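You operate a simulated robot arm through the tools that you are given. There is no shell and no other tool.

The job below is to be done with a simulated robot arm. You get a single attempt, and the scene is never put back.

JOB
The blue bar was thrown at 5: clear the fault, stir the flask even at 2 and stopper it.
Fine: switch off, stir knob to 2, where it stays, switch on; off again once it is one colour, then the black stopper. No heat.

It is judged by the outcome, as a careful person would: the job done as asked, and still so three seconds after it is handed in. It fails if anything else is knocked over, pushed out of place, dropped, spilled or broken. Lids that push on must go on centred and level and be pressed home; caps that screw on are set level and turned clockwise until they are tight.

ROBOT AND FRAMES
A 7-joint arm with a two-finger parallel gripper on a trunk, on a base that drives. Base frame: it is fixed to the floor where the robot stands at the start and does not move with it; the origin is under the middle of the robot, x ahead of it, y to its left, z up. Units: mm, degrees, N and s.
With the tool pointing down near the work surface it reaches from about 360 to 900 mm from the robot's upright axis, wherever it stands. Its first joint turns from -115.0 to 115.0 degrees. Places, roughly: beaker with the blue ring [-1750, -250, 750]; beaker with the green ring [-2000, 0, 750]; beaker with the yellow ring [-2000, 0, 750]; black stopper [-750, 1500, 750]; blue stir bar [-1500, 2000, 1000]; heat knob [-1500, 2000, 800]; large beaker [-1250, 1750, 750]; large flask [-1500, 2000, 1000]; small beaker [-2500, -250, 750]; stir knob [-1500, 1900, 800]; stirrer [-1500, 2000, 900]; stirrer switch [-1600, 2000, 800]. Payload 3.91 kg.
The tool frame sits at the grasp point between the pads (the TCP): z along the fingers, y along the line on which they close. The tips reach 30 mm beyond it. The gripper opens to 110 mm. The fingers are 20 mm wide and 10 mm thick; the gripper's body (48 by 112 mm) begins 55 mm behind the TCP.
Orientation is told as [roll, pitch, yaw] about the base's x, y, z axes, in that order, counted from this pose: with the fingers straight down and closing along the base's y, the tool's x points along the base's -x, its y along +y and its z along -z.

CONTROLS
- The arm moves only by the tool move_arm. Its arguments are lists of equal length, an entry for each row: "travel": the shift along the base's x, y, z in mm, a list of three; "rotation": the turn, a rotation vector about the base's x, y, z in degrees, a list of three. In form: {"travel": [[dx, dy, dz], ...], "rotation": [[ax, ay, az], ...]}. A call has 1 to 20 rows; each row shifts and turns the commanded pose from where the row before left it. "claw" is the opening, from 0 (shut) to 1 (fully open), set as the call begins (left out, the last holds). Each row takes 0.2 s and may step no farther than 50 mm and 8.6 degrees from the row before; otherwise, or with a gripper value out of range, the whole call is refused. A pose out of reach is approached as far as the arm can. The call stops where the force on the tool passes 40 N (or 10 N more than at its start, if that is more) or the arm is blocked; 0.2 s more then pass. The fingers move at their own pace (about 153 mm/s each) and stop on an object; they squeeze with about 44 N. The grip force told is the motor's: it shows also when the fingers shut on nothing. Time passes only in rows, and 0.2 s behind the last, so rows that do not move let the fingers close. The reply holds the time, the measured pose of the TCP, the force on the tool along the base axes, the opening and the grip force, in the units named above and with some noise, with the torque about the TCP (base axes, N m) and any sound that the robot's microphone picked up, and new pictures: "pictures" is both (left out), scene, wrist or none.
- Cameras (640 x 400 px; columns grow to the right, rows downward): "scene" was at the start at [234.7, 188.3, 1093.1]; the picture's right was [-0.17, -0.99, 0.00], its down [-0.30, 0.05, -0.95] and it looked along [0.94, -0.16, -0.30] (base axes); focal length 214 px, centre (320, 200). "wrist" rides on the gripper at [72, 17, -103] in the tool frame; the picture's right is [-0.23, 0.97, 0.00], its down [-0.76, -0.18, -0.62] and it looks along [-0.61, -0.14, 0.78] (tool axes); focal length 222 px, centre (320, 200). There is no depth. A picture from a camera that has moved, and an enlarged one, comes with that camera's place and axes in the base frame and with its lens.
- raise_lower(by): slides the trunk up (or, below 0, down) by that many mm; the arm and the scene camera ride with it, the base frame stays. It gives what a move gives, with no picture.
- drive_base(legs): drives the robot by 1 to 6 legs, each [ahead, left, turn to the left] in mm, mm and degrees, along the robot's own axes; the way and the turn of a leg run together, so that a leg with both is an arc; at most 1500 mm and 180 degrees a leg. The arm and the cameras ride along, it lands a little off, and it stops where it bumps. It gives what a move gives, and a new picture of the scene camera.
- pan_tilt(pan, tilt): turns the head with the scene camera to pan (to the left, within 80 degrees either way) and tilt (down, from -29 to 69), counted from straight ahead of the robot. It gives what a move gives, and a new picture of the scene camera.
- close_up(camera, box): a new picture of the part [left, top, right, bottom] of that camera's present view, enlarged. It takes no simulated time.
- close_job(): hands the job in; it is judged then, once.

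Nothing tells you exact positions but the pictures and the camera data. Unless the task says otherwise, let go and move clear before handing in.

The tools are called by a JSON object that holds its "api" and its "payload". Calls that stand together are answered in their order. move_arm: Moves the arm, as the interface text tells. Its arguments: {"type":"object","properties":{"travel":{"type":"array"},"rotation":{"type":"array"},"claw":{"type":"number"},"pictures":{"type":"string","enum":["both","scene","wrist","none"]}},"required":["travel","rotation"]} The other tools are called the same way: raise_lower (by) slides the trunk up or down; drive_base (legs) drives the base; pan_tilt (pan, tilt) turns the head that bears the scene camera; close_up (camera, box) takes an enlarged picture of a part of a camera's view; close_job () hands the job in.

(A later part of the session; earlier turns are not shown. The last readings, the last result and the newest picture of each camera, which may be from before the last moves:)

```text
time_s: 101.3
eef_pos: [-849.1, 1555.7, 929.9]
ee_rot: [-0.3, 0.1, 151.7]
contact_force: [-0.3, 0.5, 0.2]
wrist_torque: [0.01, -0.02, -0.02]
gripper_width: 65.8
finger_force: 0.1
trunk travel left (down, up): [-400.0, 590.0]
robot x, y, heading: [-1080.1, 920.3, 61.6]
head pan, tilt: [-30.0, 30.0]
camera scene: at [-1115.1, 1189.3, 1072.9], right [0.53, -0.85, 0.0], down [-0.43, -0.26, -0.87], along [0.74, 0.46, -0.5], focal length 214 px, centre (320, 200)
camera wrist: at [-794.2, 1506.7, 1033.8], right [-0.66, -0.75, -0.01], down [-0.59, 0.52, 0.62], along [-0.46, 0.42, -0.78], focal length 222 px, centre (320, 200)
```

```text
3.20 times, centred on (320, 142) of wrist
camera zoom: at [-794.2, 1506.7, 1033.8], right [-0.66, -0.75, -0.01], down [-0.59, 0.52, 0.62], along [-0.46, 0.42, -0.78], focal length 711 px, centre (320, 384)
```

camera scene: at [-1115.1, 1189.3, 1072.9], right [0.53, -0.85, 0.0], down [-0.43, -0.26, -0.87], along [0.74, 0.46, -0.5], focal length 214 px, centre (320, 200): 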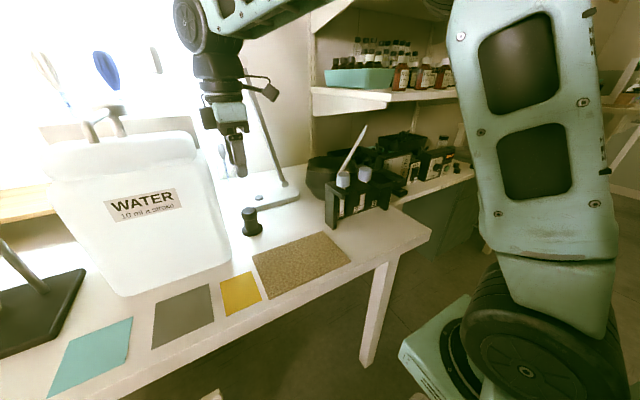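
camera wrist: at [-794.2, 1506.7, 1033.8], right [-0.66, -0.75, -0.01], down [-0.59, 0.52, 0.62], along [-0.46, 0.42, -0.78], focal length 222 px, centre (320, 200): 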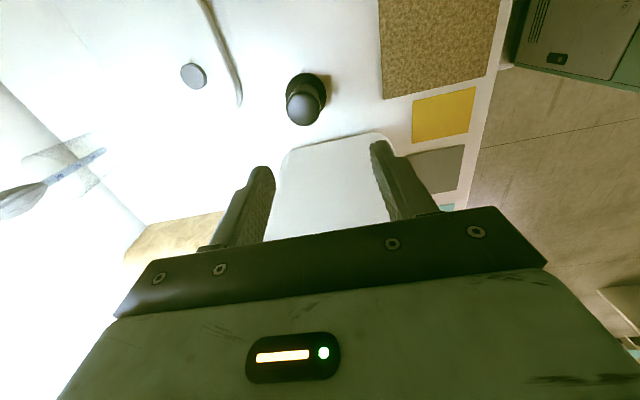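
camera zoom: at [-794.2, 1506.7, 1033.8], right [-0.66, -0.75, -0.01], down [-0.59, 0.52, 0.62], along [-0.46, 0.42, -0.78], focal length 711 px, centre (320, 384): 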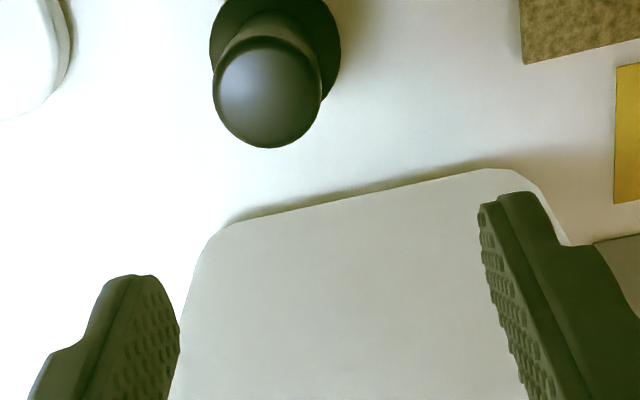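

The wrist view puts the stopper head slightly off my first fix: about [-836, 1566, 790]. I shift and descend part way.

{"api": "move_arm", "payload": {"travel": [[6.5, 5.2, 0], [6.5, 5.3, 0], [0, 0, -25], [0, 0, -25], [0, 0, 0]], "rotation": [[0, 0, 0], [0, 0, 0], [0, 0, 0], [0, 0, 0], [0, 0, 0]]}}

{"api": "close_up", "payload": {"camera": "wrist", "box": [220, 80, 420, 205]}}

```text
time_s: 102.5
eef_pos: [-834.4, 1566.1, 880.5]
ee_rot: [-0.2, 0.2, 151.6]
contact_force: [-0.1, 0.2, -0.5]
wrist_torque: [0.04, 0.02, 0.03]
gripper_width: 66.0
finger_force: 0.0
trunk travel left (down, up): [-400.0, 590.0]
robot x, y, heading: [-1075.7, 920.0, 61.9]
head pan, tilt: [-30.0, 30.0]
camera scene: at [-1115.1, 1189.3, 1072.9], right [0.53, -0.85, 0.0], down [-0.43, -0.26, -0.87], along [0.74, 0.46, -0.5], focal length 214 px, centre (320, 200)
camera wrist: at [-780.3, 1517.2, 982.2], right [-0.66, -0.75, -0.01], down [-0.59, 0.52, 0.62], along [-0.46, 0.42, -0.78], focal length 222 px, centre (320, 200)
```

scene: 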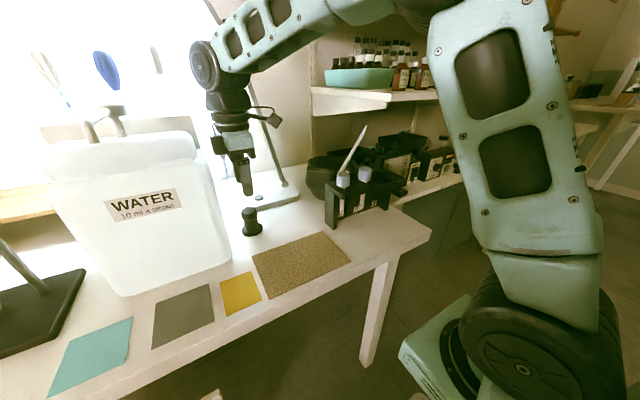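
wrist: 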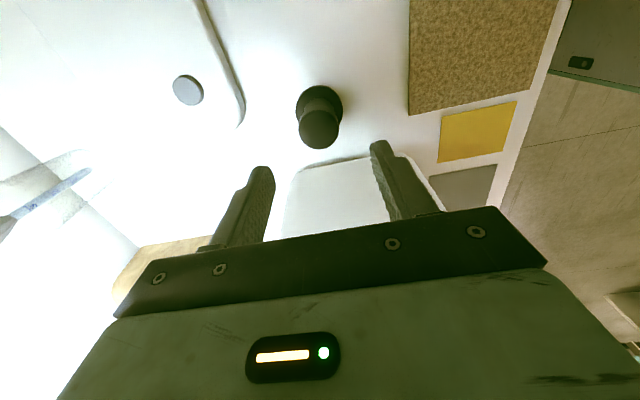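

```text
3.20 times, centred on (320, 142) of wrist
camera zoom: at [-780.3, 1517.2, 982.2], right [-0.66, -0.75, -0.01], down [-0.59, 0.52, 0.62], along [-0.46, 0.42, -0.78], focal length 711 px, centre (320, 384)
```

zoom: 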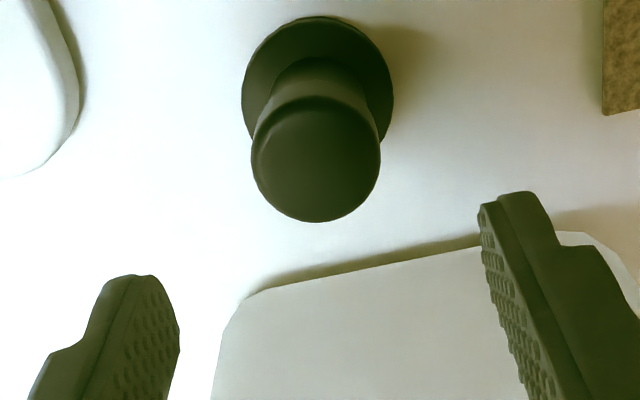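

Centred over the head (within 1 mm), top at z≈791. I descend to grip height.

{"api": "move_arm", "payload": {"travel": [[0, 0, -30], [0, 0, -25], [0, 0, -15], [0, 0, -10], [0, 0, -5], [0, 0, 0]], "rotation": [[0, 0, 0], [0, 0, 0], [0, 0, 0], [0, 0, 0], [0, 0, 0], [0, 0, 0]]}}

{"api": "close_up", "payload": {"camera": "wrist", "box": [220, 80, 420, 205]}}

{"api": "close_up", "payload": {"camera": "scene", "box": [190, 120, 318, 240]}}

```text
time_s: 103.9
eef_pos: [-834.5, 1565.1, 795.7]
ee_rot: [-0.3, 0.1, 151.6]
contact_force: [0.7, 0.7, -0.6]
wrist_torque: [-0.01, 0.02, 0.02]
gripper_width: 66.1
finger_force: 0.0
trunk travel left (down, up): [-400.0, 590.0]
robot x, y, heading: [-1081.2, 922.2, 61.9]
head pan, tilt: [-30.0, 30.0]
camera scene: at [-1115.1, 1189.3, 1072.9], right [0.53, -0.85, 0.0], down [-0.43, -0.26, -0.87], along [0.74, 0.46, -0.5], focal length 214 px, centre (320, 200)
camera wrist: at [-779.6, 1516.6, 898.0], right [-0.66, -0.75, 0.0], down [-0.59, 0.52, 0.62], along [-0.46, 0.42, -0.78], focal length 222 px, centre (320, 200)
```

scene: 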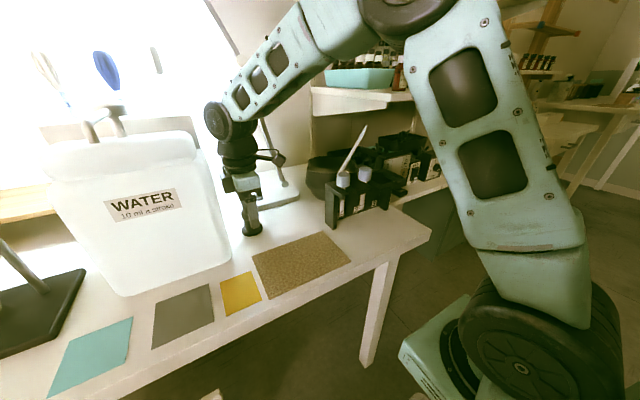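
wrist: 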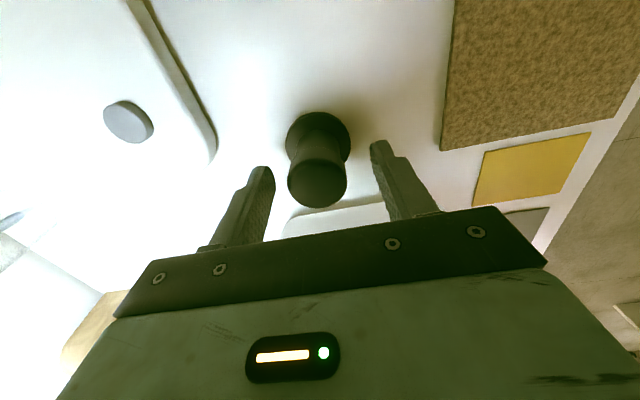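

```text
3.20 times, centred on (320, 142) of wrist
camera zoom: at [-779.6, 1516.6, 898.0], right [-0.66, -0.75, 0.0], down [-0.59, 0.52, 0.62], along [-0.46, 0.42, -0.78], focal length 711 px, centre (320, 384)
```

zoom: 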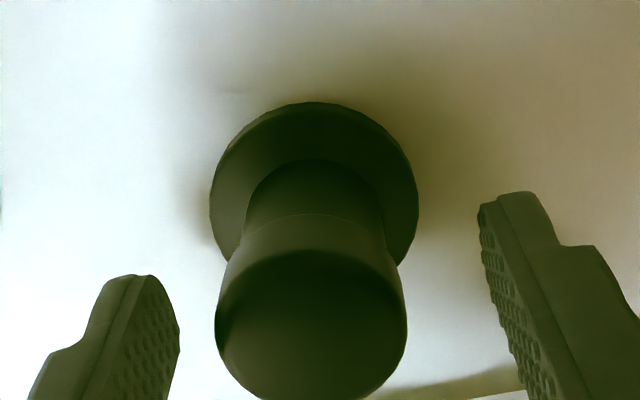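

```text
3.33 times, centred on (254, 180) of scene
camera zoom: at [-1115.1, 1189.3, 1072.9], right [0.53, -0.85, 0.0], down [-0.43, -0.26, -0.87], along [0.74, 0.46, -0.5], focal length 715 px, centre (540, 267)
```

zoom: 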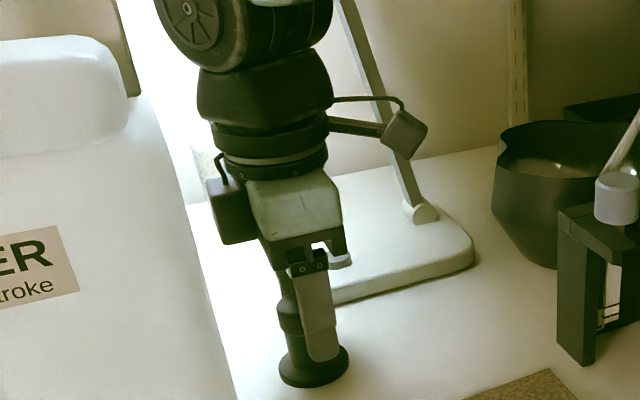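

The fingers straddle the head front and back. Closing.

{"api": "move_arm", "payload": {"travel": [[0, 0, 0], [0, 0, 0], [0, 0, 0]], "rotation": [[0, 0, 0], [0, 0, 0], [0, 0, 0]], "claw": 0, "pictures": "wrist"}}

{"api": "close_up", "payload": {"camera": "scene", "box": [220, 160, 300, 250]}}

```text
time_s: 104.7
eef_pos: [-833.3, 1565.4, 795.4]
ee_rot: [-0.3, 0.1, 151.6]
contact_force: [1.6, 4.1, 0.0]
wrist_torque: [0.09, -0.02, -0.01]
gripper_width: 34.9
finger_force: 43.9
trunk travel left (down, up): [-400.0, 590.0]
robot x, y, heading: [-1077.1, 920.9, 62.1]
head pan, tilt: [-30.0, 30.0]
camera wrist: at [-779.4, 1516.8, 898.2], right [-0.66, -0.75, -0.01], down [-0.59, 0.52, 0.62], along [-0.46, 0.42, -0.78], focal length 222 px, centre (320, 200)
```

wrist: 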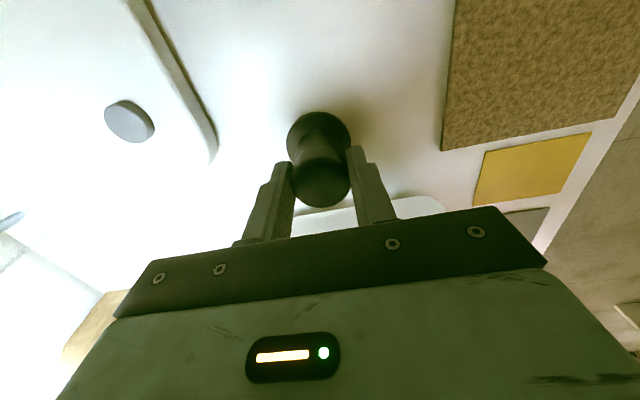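

```text
4.44 times, centred on (260, 205) of scene
camera zoom: at [-1115.1, 1189.5, 1072.8], right [0.53, -0.85, 0.0], down [-0.43, -0.26, -0.87], along [0.74, 0.46, -0.5], focal length 953 px, centre (587, 178)
```

zoom: 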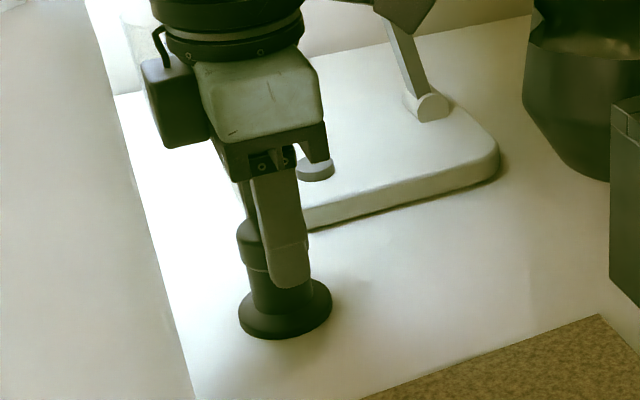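

Gripped at 34.9 mm. I lift slowly and watch what comes up.

{"api": "move_arm", "payload": {"travel": [[0, 0, 3], [0, 0, 5], [0, 0, 8], [0, 0, 12], [0, 0, 12], [0, 0, 0]], "rotation": [[0, 0, 0], [0, 0, 0], [0, 0, 0], [0, 0, 0], [0, 0, 0], [0, 0, 0]], "pictures": "wrist"}}

{"api": "close_up", "payload": {"camera": "scene", "box": [220, 160, 300, 250]}}

```text
time_s: 106.1
eef_pos: [-832.9, 1562.9, 836.0]
ee_rot: [-0.2, 0.1, 151.7]
contact_force: [-0.3, -0.4, 0.2]
wrist_torque: [-0.02, -0.01, 0.0]
gripper_width: 34.8
finger_force: 43.8
trunk travel left (down, up): [-400.0, 590.0]
robot x, y, heading: [-1079.8, 922.6, 61.5]
head pan, tilt: [-30.0, 30.0]
camera wrist: at [-779.2, 1515.8, 939.6], right [-0.66, -0.75, 0.0], down [-0.59, 0.52, 0.62], along [-0.46, 0.42, -0.78], focal length 222 px, centre (320, 200)
```

wrist: 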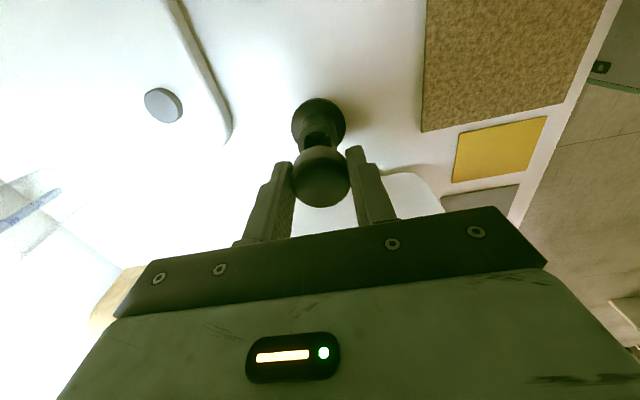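

```text
4.44 times, centred on (260, 205) of scene
camera zoom: at [-1115.1, 1189.3, 1072.9], right [0.53, -0.85, 0.0], down [-0.43, -0.26, -0.87], along [0.74, 0.46, -0.5], focal length 953 px, centre (587, 178)
```

zoom: 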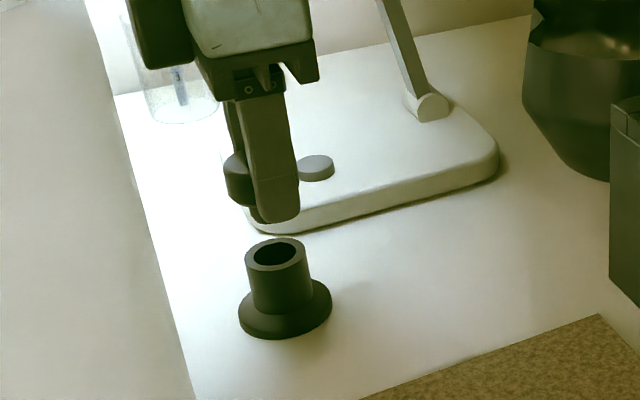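

The stopper (head with plug) came out of its holder cleanly. I raise it, pull the arm in, and lift to travel height.

{"api": "move_arm", "payload": {"travel": [[0, 0, 40], [0, 0, 45], [0, 0, 45], [0, 0, 45], [0, 0, 45], [-10, -18, 20], [-20, -37, 0], [-20, -37, 0], [-20, -37, 0], [-20, -37, 0], [-20, -37, 0], [-20, -37, 0], [0, 0, 0]], "rotation": [[0, 0, 0], [0, 0, 0], [0, 0, 0], [0, 0, 0], [0, 0, 0], [0, 0, 0], [0, 0, 0], [0, 0, 0], [0, 0, 0], [0, 0, 0], [0, 0, 0], [0, 0, 0], [0, 0, 0]]}}

{"api": "close_up", "payload": {"camera": "wrist", "box": [220, 80, 420, 205]}}

```text
time_s: 108.9
eef_pos: [-966.8, 1326.5, 1076.9]
ee_rot: [-0.3, 0.2, 151.6]
contact_force: [-0.1, 0.6, -0.2]
wrist_torque: [0.01, 0.0, -0.05]
gripper_width: 34.7
finger_force: 44.0
trunk travel left (down, up): [-400.0, 590.0]
robot x, y, heading: [-1080.4, 923.5, 61.8]
head pan, tilt: [-30.0, 30.0]
camera scene: at [-1115.1, 1189.3, 1072.9], right [0.53, -0.85, 0.0], down [-0.43, -0.26, -0.87], along [0.74, 0.46, -0.5], focal length 214 px, centre (320, 200)
camera wrist: at [-911.6, 1277.3, 1179.2], right [-0.66, -0.75, 0.0], down [-0.59, 0.52, 0.62], along [-0.46, 0.42, -0.78], focal length 222 px, centre (320, 200)
```

scene: 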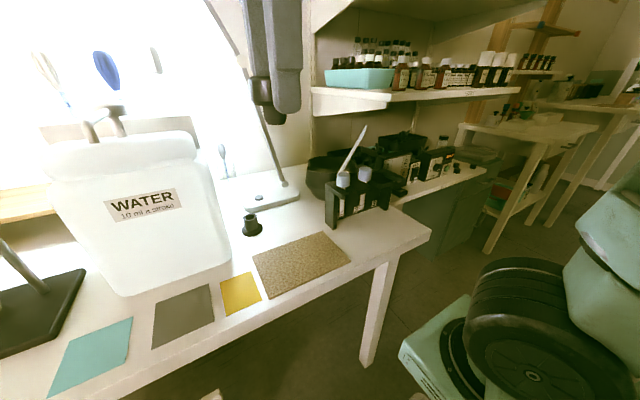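
wrist: 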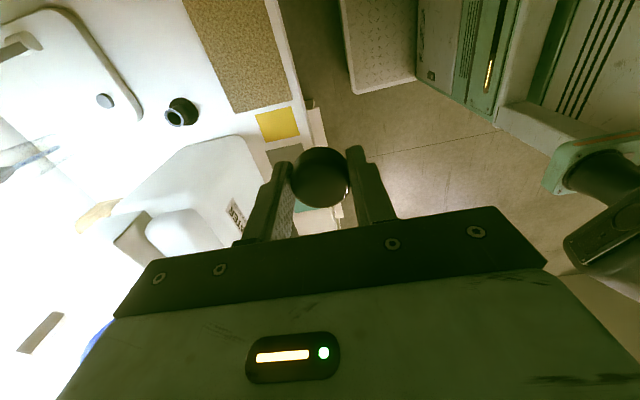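

```text
3.20 times, centred on (320, 142) of wrist
camera zoom: at [-911.6, 1277.3, 1179.2], right [-0.66, -0.75, 0.0], down [-0.59, 0.52, 0.62], along [-0.46, 0.42, -0.78], focal length 711 px, centre (320, 384)
```

zoom: 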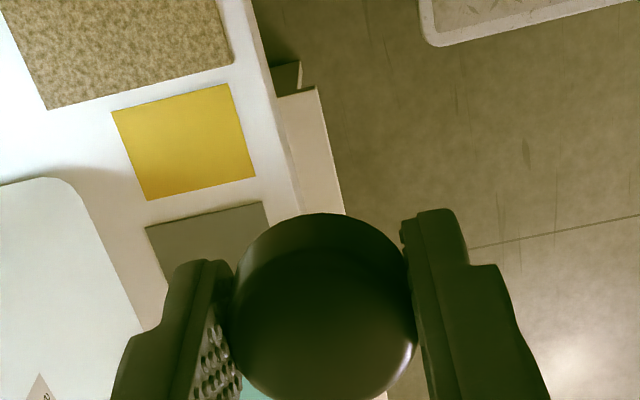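

The stopper is held firmly. I drive back left along the table to the stirrer.

{"api": "drive_base", "payload": {"legs": [[0, 790, 0]]}}

{"api": "pan_tilt", "payload": {"pan": 0, "tilt": 20}}

{"api": "close_up", "payload": {"camera": "scene", "box": [300, 60, 420, 260]}}

```text
time_s: 113.3
eef_pos: [-1676.6, 1717.7, 1077.2]
ee_rot: [-0.3, 0.1, 150.6]
contact_force: [0.3, 0.0, 0.6]
wrist_torque: [0.01, 0.02, 0.02]
gripper_width: 34.9
finger_force: 44.0
trunk travel left (down, up): [-400.0, 590.0]
robot x, y, heading: [-1799.0, 1312.7, 60.7]
head pan, tilt: [-30.0, 30.0]
camera scene: at [-1828.4, 1584.0, 1072.9], right [0.51, -0.86, 0.0], down [-0.43, -0.26, -0.87], along [0.74, 0.44, -0.5], focal length 214 px, centre (320, 200)
```

scene: 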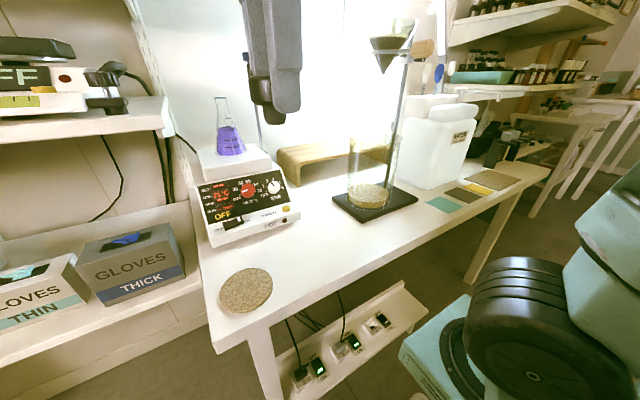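

```text
time_s: 114.2
eef_pos: [-1676.7, 1718.4, 1076.4]
ee_rot: [-0.3, 0.1, 150.5]
contact_force: [-0.4, -0.7, -0.4]
wrist_torque: [0.06, -0.01, 0.0]
gripper_width: 35.0
finger_force: 43.5
trunk travel left (down, up): [-400.0, 590.0]
robot x, y, heading: [-1800.3, 1314.2, 60.9]
head pan, tilt: [0.0, 20.0]
camera scene: at [-1860.5, 1619.0, 1088.9], right [0.87, -0.49, 0.0], down [-0.17, -0.3, -0.94], along [0.46, 0.82, -0.34], focal length 214 px, centre (320, 200)
```

scene: 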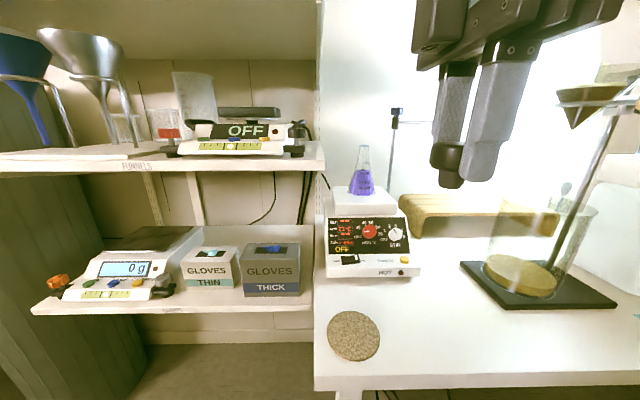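

```text
2.00 times, centred on (360, 160) of scene
camera zoom: at [-1860.5, 1619.0, 1088.9], right [0.87, -0.49, 0.0], down [-0.17, -0.3, -0.94], along [0.46, 0.82, -0.34], focal length 429 px, centre (240, 280)
```

zoom: 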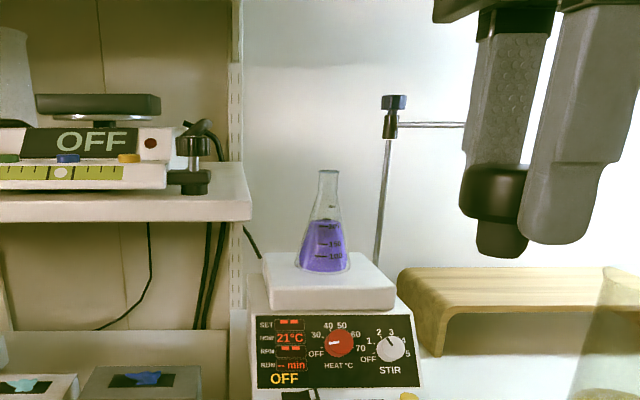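

The stopper is held with the plug downward; the flask mouth triangulates to ≈[-1449, 2101, 1025]. I raise the trunk 200 mm for reach and a better look down.

{"api": "raise_lower", "payload": {"by": 200}}

{"api": "pan_tilt", "payload": {"pan": 0, "tilt": 32}}

{"api": "close_up", "payload": {"camera": "scene", "box": [310, 90, 430, 190]}}

```text
time_s: 116.4
eef_pos: [-1677.0, 1718.0, 1274.9]
ee_rot: [-0.3, 0.0, 150.6]
contact_force: [0.9, 0.6, -0.7]
wrist_torque: [-0.02, 0.0, 0.05]
gripper_width: 35.2
finger_force: 44.1
trunk travel left (down, up): [-600.0, 390.0]
robot x, y, heading: [-1796.8, 1316.7, 60.7]
head pan, tilt: [0.0, 20.0]
```

```text
time_s: 117.1
eef_pos: [-1676.4, 1718.4, 1276.2]
ee_rot: [-0.3, 0.2, 150.6]
contact_force: [-0.3, -0.6, 0.3]
wrist_torque: [-0.01, 0.0, -0.03]
gripper_width: 35.3
finger_force: 43.9
trunk travel left (down, up): [-600.0, 390.0]
robot x, y, heading: [-1795.0, 1312.9, 60.6]
head pan, tilt: [0.0, 32.0]
camera scene: at [-1862.3, 1615.9, 1269.8], right [0.87, -0.49, 0.0], down [-0.26, -0.46, -0.85], along [0.41, 0.74, -0.53], focal length 214 px, centre (320, 200)
```

scene: 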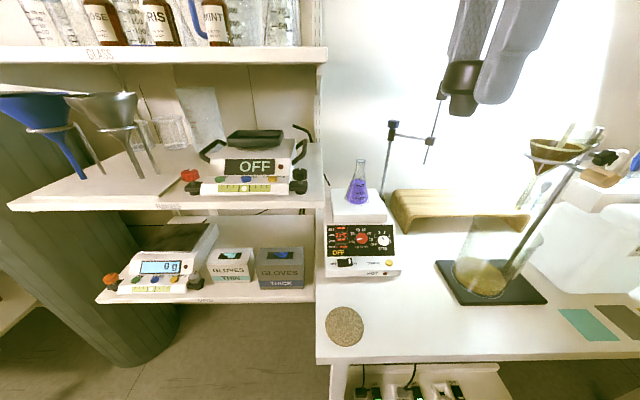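

```text
4.00 times, centred on (370, 140) of scene
camera zoom: at [-1862.3, 1615.9, 1269.8], right [0.87, -0.49, 0.0], down [-0.26, -0.46, -0.85], along [0.41, 0.74, -0.53], focal length 858 px, centre (120, 440)
```

zoom: 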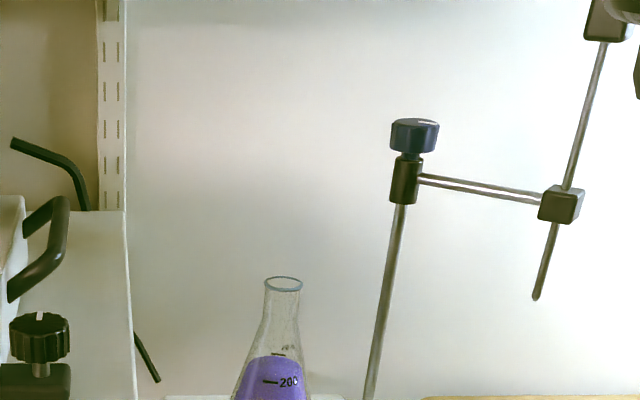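

There is a probe stand about 100 mm right and 50 mm behind the flask, and shelves to the left; the straight path forward is clear. I turn the wrist back 90° (camera toward me) and move forward above the flask, staying high.

{"api": "move_arm", "payload": {"travel": [[0, 0, 0], [0, 0, 0], [0, 0, 0], [0, 0, 0], [0, 0, 0], [15, 25, 0], [15, 25, 0], [15, 25, 0], [15, 25, 0], [15, 25, 0], [15, 25, 0], [0, 0, 0]], "rotation": [[0, 0, -8.2], [0, 0, -8.2], [0, 0, -8.2], [0, 0, -8.2], [0, 0, -8.2], [0, 0, -8.2], [0, 0, -8.2], [0, 0, -8.2], [0, 0, -8.2], [0, 0, -8.2], [0, 0, -8.0], [0, 0, 0]]}}

```text
time_s: 119.7
eef_pos: [-1585.9, 1866.8, 1278.8]
ee_rot: [-0.3, 0.1, 60.5]
contact_force: [-0.1, -0.3, -0.1]
wrist_torque: [0.03, -0.03, 0.0]
gripper_width: 35.1
finger_force: 44.0
trunk travel left (down, up): [-600.0, 390.0]
robot x, y, heading: [-1795.5, 1314.9, 61.1]
head pan, tilt: [0.0, 32.0]
camera scene: at [-1862.3, 1615.9, 1269.7], right [0.87, -0.49, 0.0], down [-0.26, -0.46, -0.85], along [0.41, 0.74, -0.53], focal length 214 px, centre (320, 200)
camera wrist: at [-1638.0, 1814.4, 1380.6], right [-0.74, 0.68, -0.01], down [0.53, 0.58, 0.62], along [0.42, 0.46, -0.78], focal length 222 px, centre (320, 200)
```

scene: 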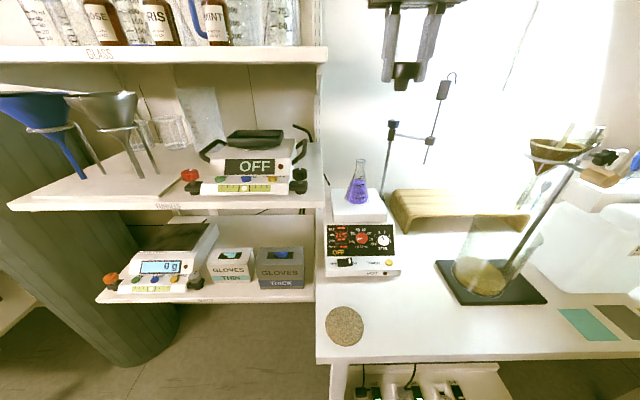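
wrist: 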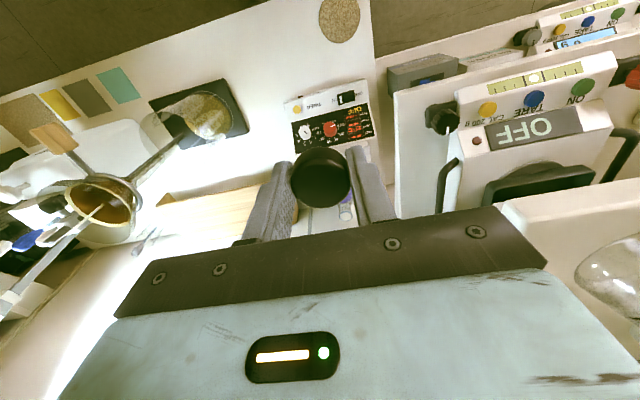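

Clear so far. I check the held stopper's level and plug length.

{"api": "close_up", "payload": {"camera": "scene", "box": [370, 30, 450, 100]}}

```text
5.71 times, centred on (410, 65) of scene
camera zoom: at [-1862.3, 1615.9, 1269.7], right [0.87, -0.49, 0.0], down [-0.26, -0.46, -0.85], along [0.41, 0.74, -0.53], focal length 1226 px, centre (-194, 971)
```

zoom: 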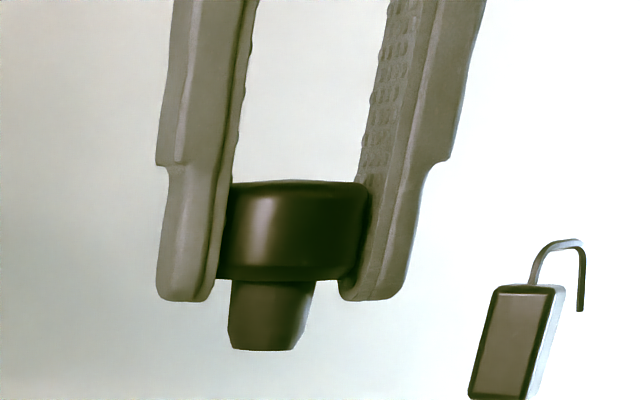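

The stopper hangs level: head ≈22 mm, plug ≈17 mm long, ≈20 mm wide. I go on to above the flask.

{"api": "move_arm", "payload": {"travel": [[22.8, 39, 0], [22.8, 39, 0], [22.8, 39, 0], [22.8, 39, 0], [22.8, 39, 0], [22.8, 39, 0], [0, 0, 0]], "rotation": [[0, 0, 0], [0, 0, 0], [0, 0, 0], [0, 0, 0], [0, 0, 0], [0, 0, 0], [0, 0, 0]]}}

{"api": "close_up", "payload": {"camera": "wrist", "box": [240, 80, 400, 205]}}

```text
time_s: 121.3
eef_pos: [-1511.9, 1994.7, 1276.2]
ee_rot: [-0.3, 0.1, 60.6]
contact_force: [0.1, -0.1, -0.5]
wrist_torque: [0.0, 0.0, 0.01]
gripper_width: 34.9
finger_force: 44.2
out of reach, approached as far as the arm can: row 4, 5, 6
trunk travel left (down, up): [-600.0, 390.0]
robot x, y, heading: [-1797.1, 1318.5, 60.5]
head pan, tilt: [0.0, 32.0]
camera scene: at [-1862.3, 1616.0, 1269.7], right [0.87, -0.49, 0.0], down [-0.26, -0.46, -0.85], along [0.41, 0.74, -0.53], focal length 214 px, centre (320, 200)
camera wrist: at [-1564.0, 1940.9, 1380.0], right [-0.74, 0.68, -0.01], down [0.53, 0.58, 0.62], along [0.42, 0.46, -0.78], focal length 222 px, centre (320, 200)
```

scene: 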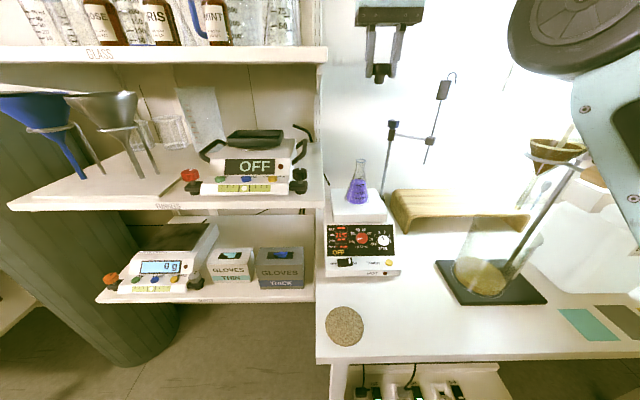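
wrist: 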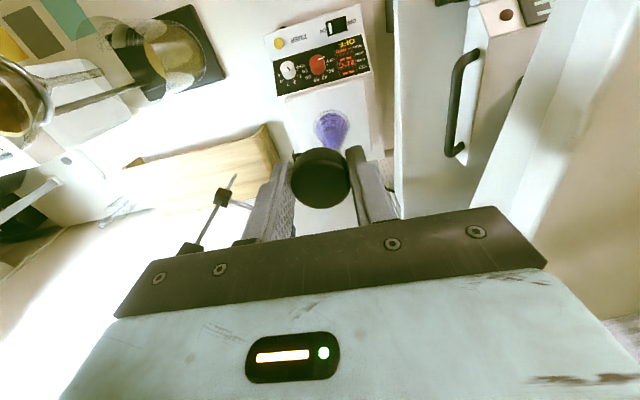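

```text
3.20 times, centred on (320, 142) of wrist
camera zoom: at [-1564.0, 1940.9, 1380.0], right [-0.74, 0.68, -0.01], down [0.53, 0.58, 0.62], along [0.42, 0.46, -0.78], focal length 711 px, centre (320, 384)
```

zoom: 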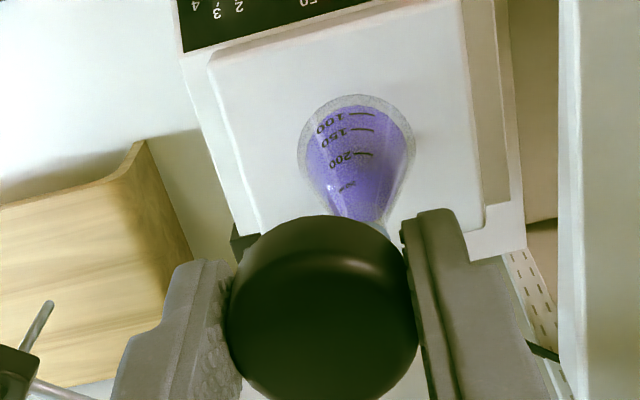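

At this height the flask is out of reach. I check the floor clearance in front of the base, since I may need to roll closer.

{"api": "pan_tilt", "payload": {"pan": -35, "tilt": 69}}

```text
time_s: 122.4
eef_pos: [-1512.5, 1993.6, 1277.7]
ee_rot: [-0.4, 0.1, 60.6]
contact_force: [0.6, -0.1, -0.2]
wrist_torque: [0.03, 0.01, 0.01]
gripper_width: 34.8
finger_force: 44.2
trunk travel left (down, up): [-600.0, 390.0]
robot x, y, heading: [-1797.1, 1312.0, 60.4]
head pan, tilt: [-35.0, 68.8]
camera scene: at [-1855.7, 1562.2, 1221.5], right [0.43, -0.9, 0.0], down [-0.84, -0.41, -0.36], along [0.33, 0.16, -0.93], focal length 214 px, centre (320, 200)
```

scene: 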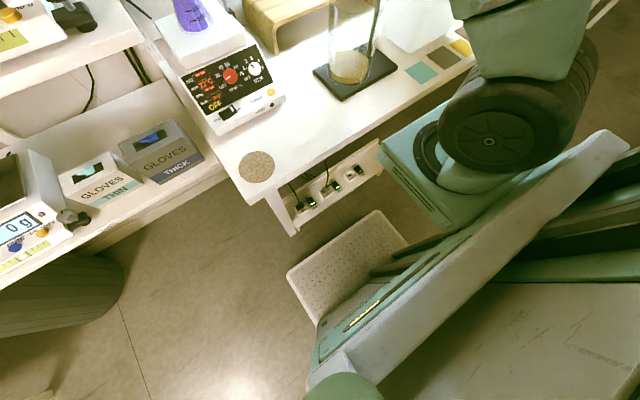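

The base front is about 165 mm short of the table legs, so rolling 90 mm closer is safe.

{"api": "drive_base", "payload": {"legs": [[90, 0, 0]]}}

{"api": "pan_tilt", "payload": {"pan": 0, "tilt": 32}}

{"api": "close_up", "payload": {"camera": "scene", "box": [290, 90, 450, 230]}}

```text
time_s: 123.5
eef_pos: [-1468.7, 2071.7, 1276.8]
ee_rot: [-0.4, 0.1, 60.6]
contact_force: [-0.1, 0.3, -1.0]
wrist_torque: [0.04, -0.01, 0.0]
gripper_width: 34.7
finger_force: 44.1
trunk travel left (down, up): [-600.0, 390.0]
robot x, y, heading: [-1752.1, 1394.5, 60.7]
head pan, tilt: [-35.0, 68.8]
camera scene: at [-1811.6, 1640.1, 1221.4], right [0.43, -0.9, 0.0], down [-0.84, -0.4, -0.36], along [0.33, 0.16, -0.93], focal length 214 px, centre (320, 200)
```

scene: 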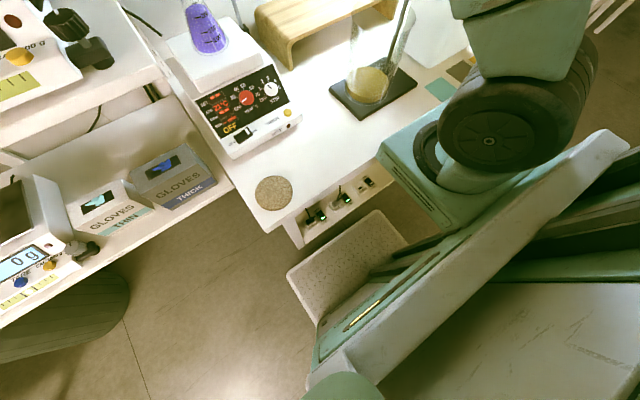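

```text
time_s: 124.5
eef_pos: [-1467.9, 2072.0, 1277.8]
ee_rot: [-0.3, 0.1, 60.5]
contact_force: [-0.5, 0.4, -1.1]
wrist_torque: [-0.04, 0.0, -0.02]
gripper_width: 35.1
finger_force: 43.8
trunk travel left (down, up): [-600.0, 390.0]
robot x, y, heading: [-1750.2, 1392.0, 60.4]
head pan, tilt: [0.0, 32.0]
camera scene: at [-1818.1, 1693.9, 1269.7], right [0.87, -0.49, 0.0], down [-0.26, -0.46, -0.85], along [0.42, 0.74, -0.53], focal length 214 px, centre (320, 200)
```

scene: 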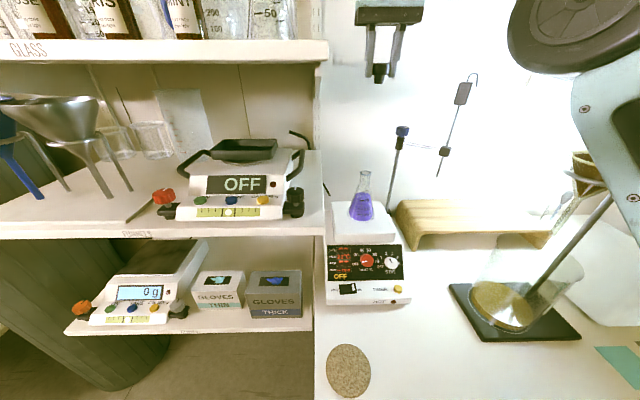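

```text
2.86 times, centred on (370, 160) of scene
camera zoom: at [-1818.1, 1693.9, 1269.7], right [0.87, -0.49, 0.0], down [-0.26, -0.46, -0.85], along [0.42, 0.74, -0.53], focal length 613 px, centre (177, 314)
```

zoom: 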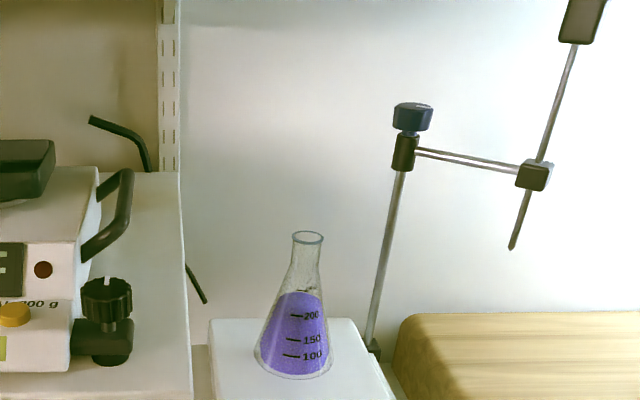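

The flask mouth now fixes at ≈[-1454, 2091, 1026]. I lower to z≈1130 while moving over it.

{"api": "move_arm", "payload": {"travel": [[0, 0, -40], [0, 0, -40], [5, 7, -30], [5, 6, -20], [4, 6, -18], [0, 0, 0]], "rotation": [[0, 0, 0], [0, 0, 0], [0, 0, 0], [0, 0, 0], [0, 0, 0], [0, 0, 0]]}}

{"api": "close_up", "payload": {"camera": "scene", "box": [310, 90, 430, 190]}}

{"api": "close_up", "payload": {"camera": "wrist", "box": [220, 80, 420, 205]}}

```text
time_s: 125.9
eef_pos: [-1453.8, 2090.3, 1129.2]
ee_rot: [-0.4, 0.2, 60.5]
contact_force: [-0.8, -0.9, 0.3]
wrist_torque: [0.01, -0.03, -0.01]
gripper_width: 35.0
finger_force: 43.6
trunk travel left (down, up): [-600.0, 390.0]
robot x, y, heading: [-1753.9, 1391.7, 60.9]
head pan, tilt: [0.0, 32.0]
camera scene: at [-1818.1, 1693.9, 1269.7], right [0.87, -0.49, 0.0], down [-0.26, -0.46, -0.85], along [0.42, 0.74, -0.53], focal length 214 px, centre (320, 200)
camera wrist: at [-1505.7, 2037.8, 1231.9], right [-0.74, 0.68, -0.01], down [0.53, 0.58, 0.62], along [0.42, 0.46, -0.78], focal length 222 px, centre (320, 200)
```

scene: 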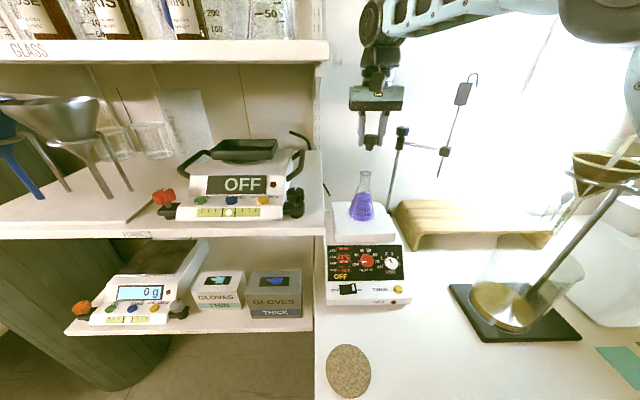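
wrist: 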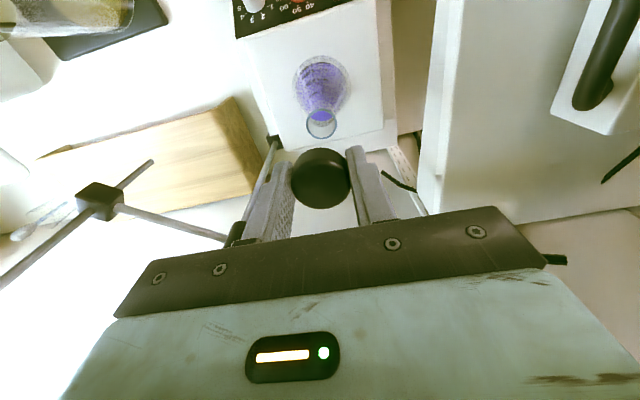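

```text
4.00 times, centred on (370, 140) of scene
camera zoom: at [-1818.1, 1693.9, 1269.7], right [0.87, -0.49, 0.0], down [-0.26, -0.46, -0.85], along [0.42, 0.74, -0.53], focal length 858 px, centre (120, 440)
```

zoom: 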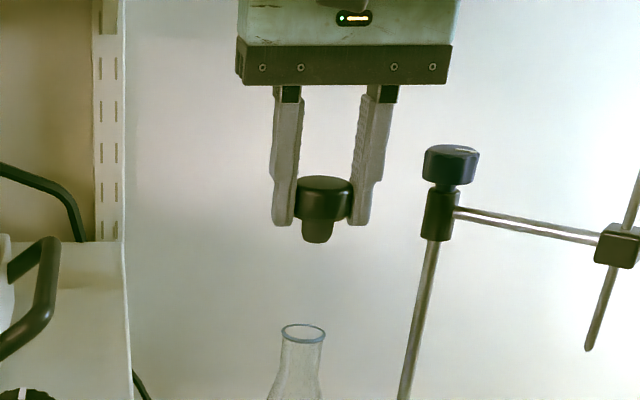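

```text
3.20 times, centred on (320, 142) of wrist
camera zoom: at [-1505.7, 2037.8, 1231.9], right [-0.74, 0.68, -0.01], down [0.53, 0.58, 0.62], along [0.42, 0.46, -0.78], focal length 711 px, centre (320, 384)
```

zoom: 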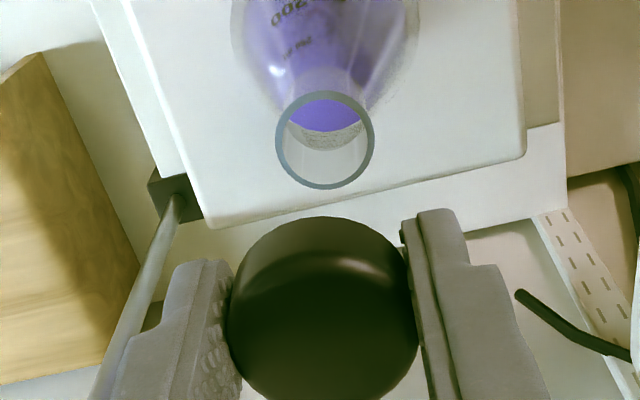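

The mouth lies within 2 mm of the tool axis (rim ≈30 mm outside, ≈23 mm bore). I nudge forward ~1.5 mm and left ~1 mm and lower until the plug is just above the rim.

{"api": "move_arm", "payload": {"travel": [[-0.1, 1.8, -20], [0, 0, -15], [0, 0, -12], [0, 0, -7], [0, 0, 0], [0, 0, 0]], "rotation": [[0, 0, 0], [0, 0, 0], [0, 0, 0], [0, 0, 0], [0, 0, 0], [0, 0, 0]]}}

{"api": "close_up", "payload": {"camera": "scene", "box": [330, 120, 410, 190]}}

{"api": "close_up", "payload": {"camera": "wrist", "box": [220, 80, 420, 205]}}

```text
time_s: 127.3
eef_pos: [-1454.0, 2092.7, 1074.7]
ee_rot: [-0.4, 0.2, 60.5]
contact_force: [-0.3, 0.6, -0.5]
wrist_torque: [0.02, -0.02, 0.01]
gripper_width: 35.0
finger_force: 43.9
trunk travel left (down, up): [-600.0, 390.0]
robot x, y, heading: [-1751.3, 1391.1, 60.3]
head pan, tilt: [0.0, 32.0]
camera scene: at [-1818.1, 1694.0, 1269.7], right [0.87, -0.49, 0.0], down [-0.26, -0.46, -0.85], along [0.42, 0.74, -0.53], focal length 214 px, centre (320, 200)
camera wrist: at [-1505.1, 2039.9, 1177.3], right [-0.74, 0.68, -0.01], down [0.53, 0.58, 0.62], along [0.42, 0.46, -0.78], focal length 222 px, centre (320, 200)
```

scene: 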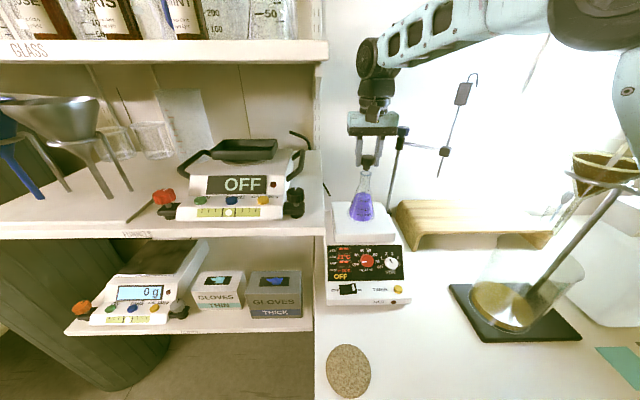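
wrist: 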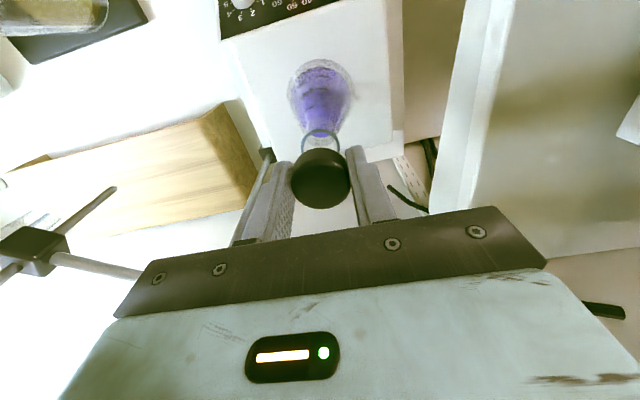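

```text
5.71 times, centred on (370, 155) of scene
camera zoom: at [-1818.1, 1694.0, 1269.7], right [0.87, -0.49, 0.0], down [-0.26, -0.46, -0.85], along [0.42, 0.74, -0.53], focal length 1226 px, centre (34, 457)
```

zoom: 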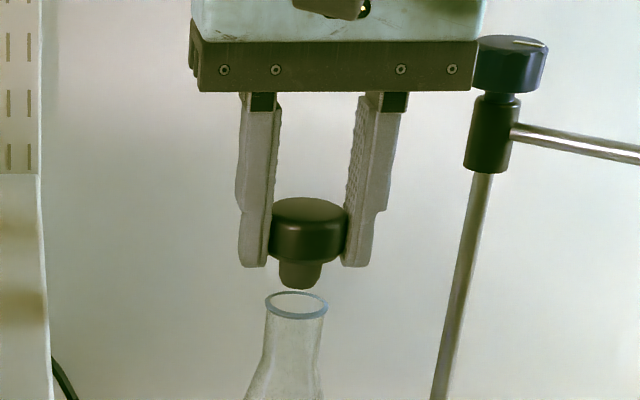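

```text
3.20 times, centred on (320, 142) of wrist
camera zoom: at [-1505.1, 2039.9, 1177.3], right [-0.74, 0.68, -0.01], down [0.53, 0.58, 0.62], along [0.42, 0.46, -0.78], focal length 711 px, centre (320, 384)
```

zoom: 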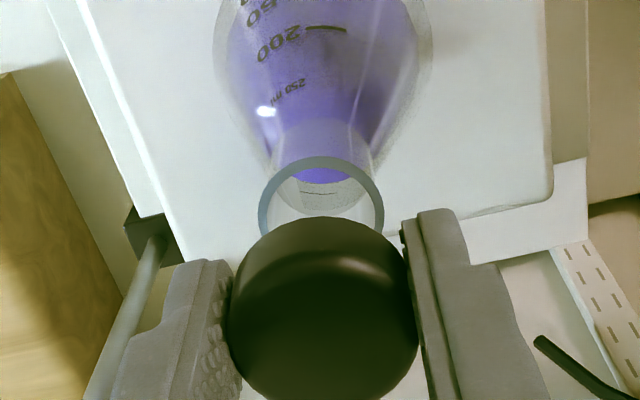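

Laterally the plug lines up with the mouth. I zoom on the head to settle the fore-aft offset.

{"api": "close_up", "payload": {"camera": "wrist", "box": [270, 120, 370, 220]}}

{"api": "close_up", "payload": {"camera": "scene", "box": [350, 145, 390, 185]}}

```text
4.00 times, centred on (320, 170) of wrist
camera zoom: at [-1505.1, 2039.9, 1177.3], right [-0.74, 0.68, -0.01], down [0.53, 0.58, 0.62], along [0.42, 0.46, -0.78], focal length 888 px, centre (320, 320)
```

zoom: 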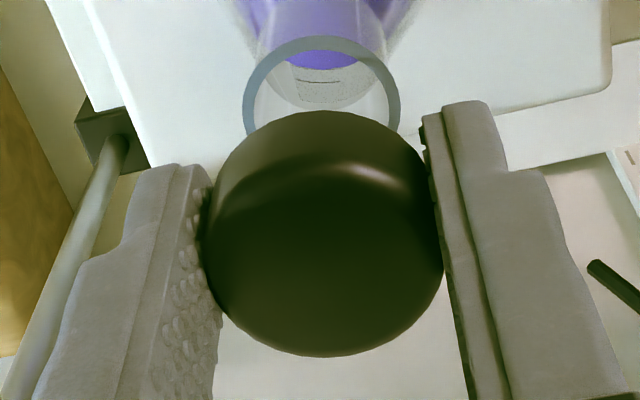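

```text
10.00 times, centred on (370, 165) of scene
camera zoom: at [-1818.1, 1694.0, 1269.7], right [0.87, -0.49, 0.0], down [-0.26, -0.46, -0.85], along [0.42, 0.74, -0.53], focal length 2145 px, centre (-180, 550)
```

zoom: 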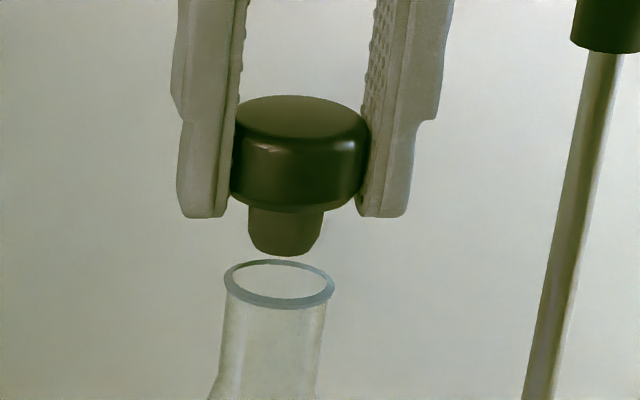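

Fore-aft the stopper appears about 3 mm too far from me. I correct 2.5 mm back and lower to just above the rim.

{"api": "move_arm", "payload": {"travel": [[-1.2, -2.2, 0], [0, 0, -4], [0, 0, -4], [0, 0, 0]], "rotation": [[0, 0, 0], [0, 0, 0], [0, 0, 0], [0, 0, 0]]}}

{"api": "close_up", "payload": {"camera": "wrist", "box": [270, 120, 370, 220]}}

{"api": "close_up", "payload": {"camera": "scene", "box": [350, 145, 390, 185]}}

```text
time_s: 128.3
eef_pos: [-1455.2, 2092.0, 1067.9]
ee_rot: [-0.3, 0.2, 60.5]
contact_force: [-0.2, 0.3, -0.9]
wrist_torque: [0.02, 0.01, 0.03]
gripper_width: 35.2
finger_force: 44.2
trunk travel left (down, up): [-600.0, 390.0]
robot x, y, heading: [-1756.6, 1391.9, 60.4]
head pan, tilt: [0.0, 32.0]
camera scene: at [-1818.1, 1694.0, 1269.7], right [0.87, -0.49, 0.0], down [-0.26, -0.46, -0.85], along [0.42, 0.74, -0.53], focal length 214 px, centre (320, 200)
camera wrist: at [-1506.2, 2037.7, 1169.9], right [-0.74, 0.68, -0.01], down [0.53, 0.58, 0.62], along [0.42, 0.46, -0.78], focal length 222 px, centre (320, 200)
```

scene: 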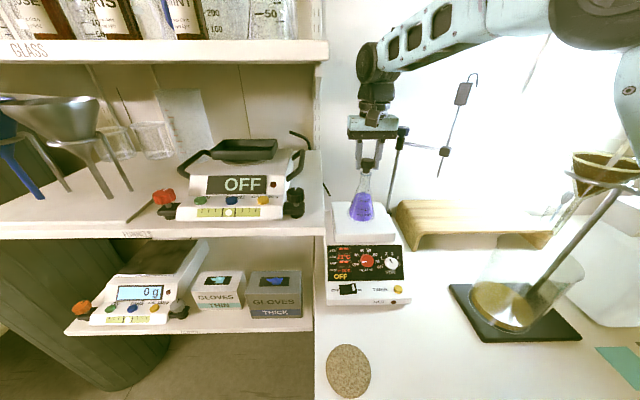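
wrist: 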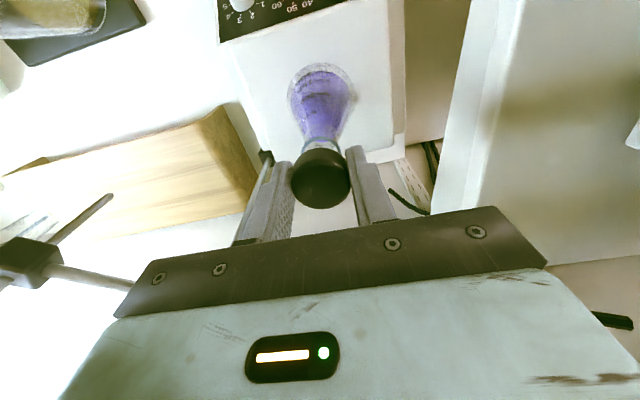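

```text
4.00 times, centred on (320, 170) of wrist
camera zoom: at [-1506.2, 2037.7, 1169.9], right [-0.74, 0.68, -0.01], down [0.53, 0.58, 0.62], along [0.42, 0.46, -0.78], focal length 888 px, centre (320, 320)
```

zoom: 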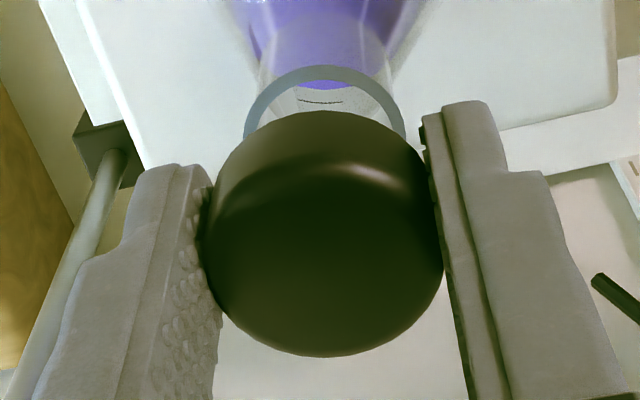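

```text
10.00 times, centred on (370, 165) of scene
camera zoom: at [-1818.1, 1694.0, 1269.7], right [0.87, -0.49, 0.0], down [-0.26, -0.46, -0.85], along [0.42, 0.74, -0.53], focal length 2145 px, centre (-180, 550)
```

zoom: 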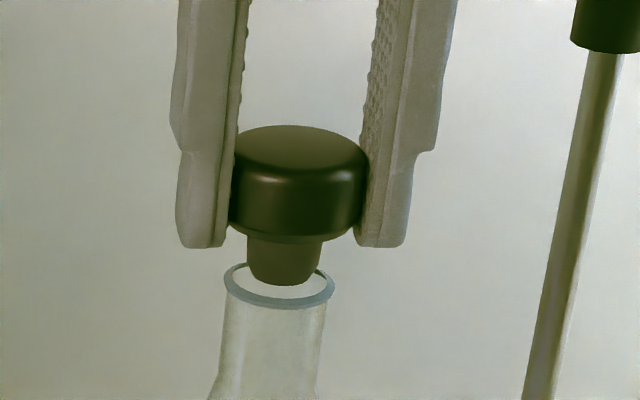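

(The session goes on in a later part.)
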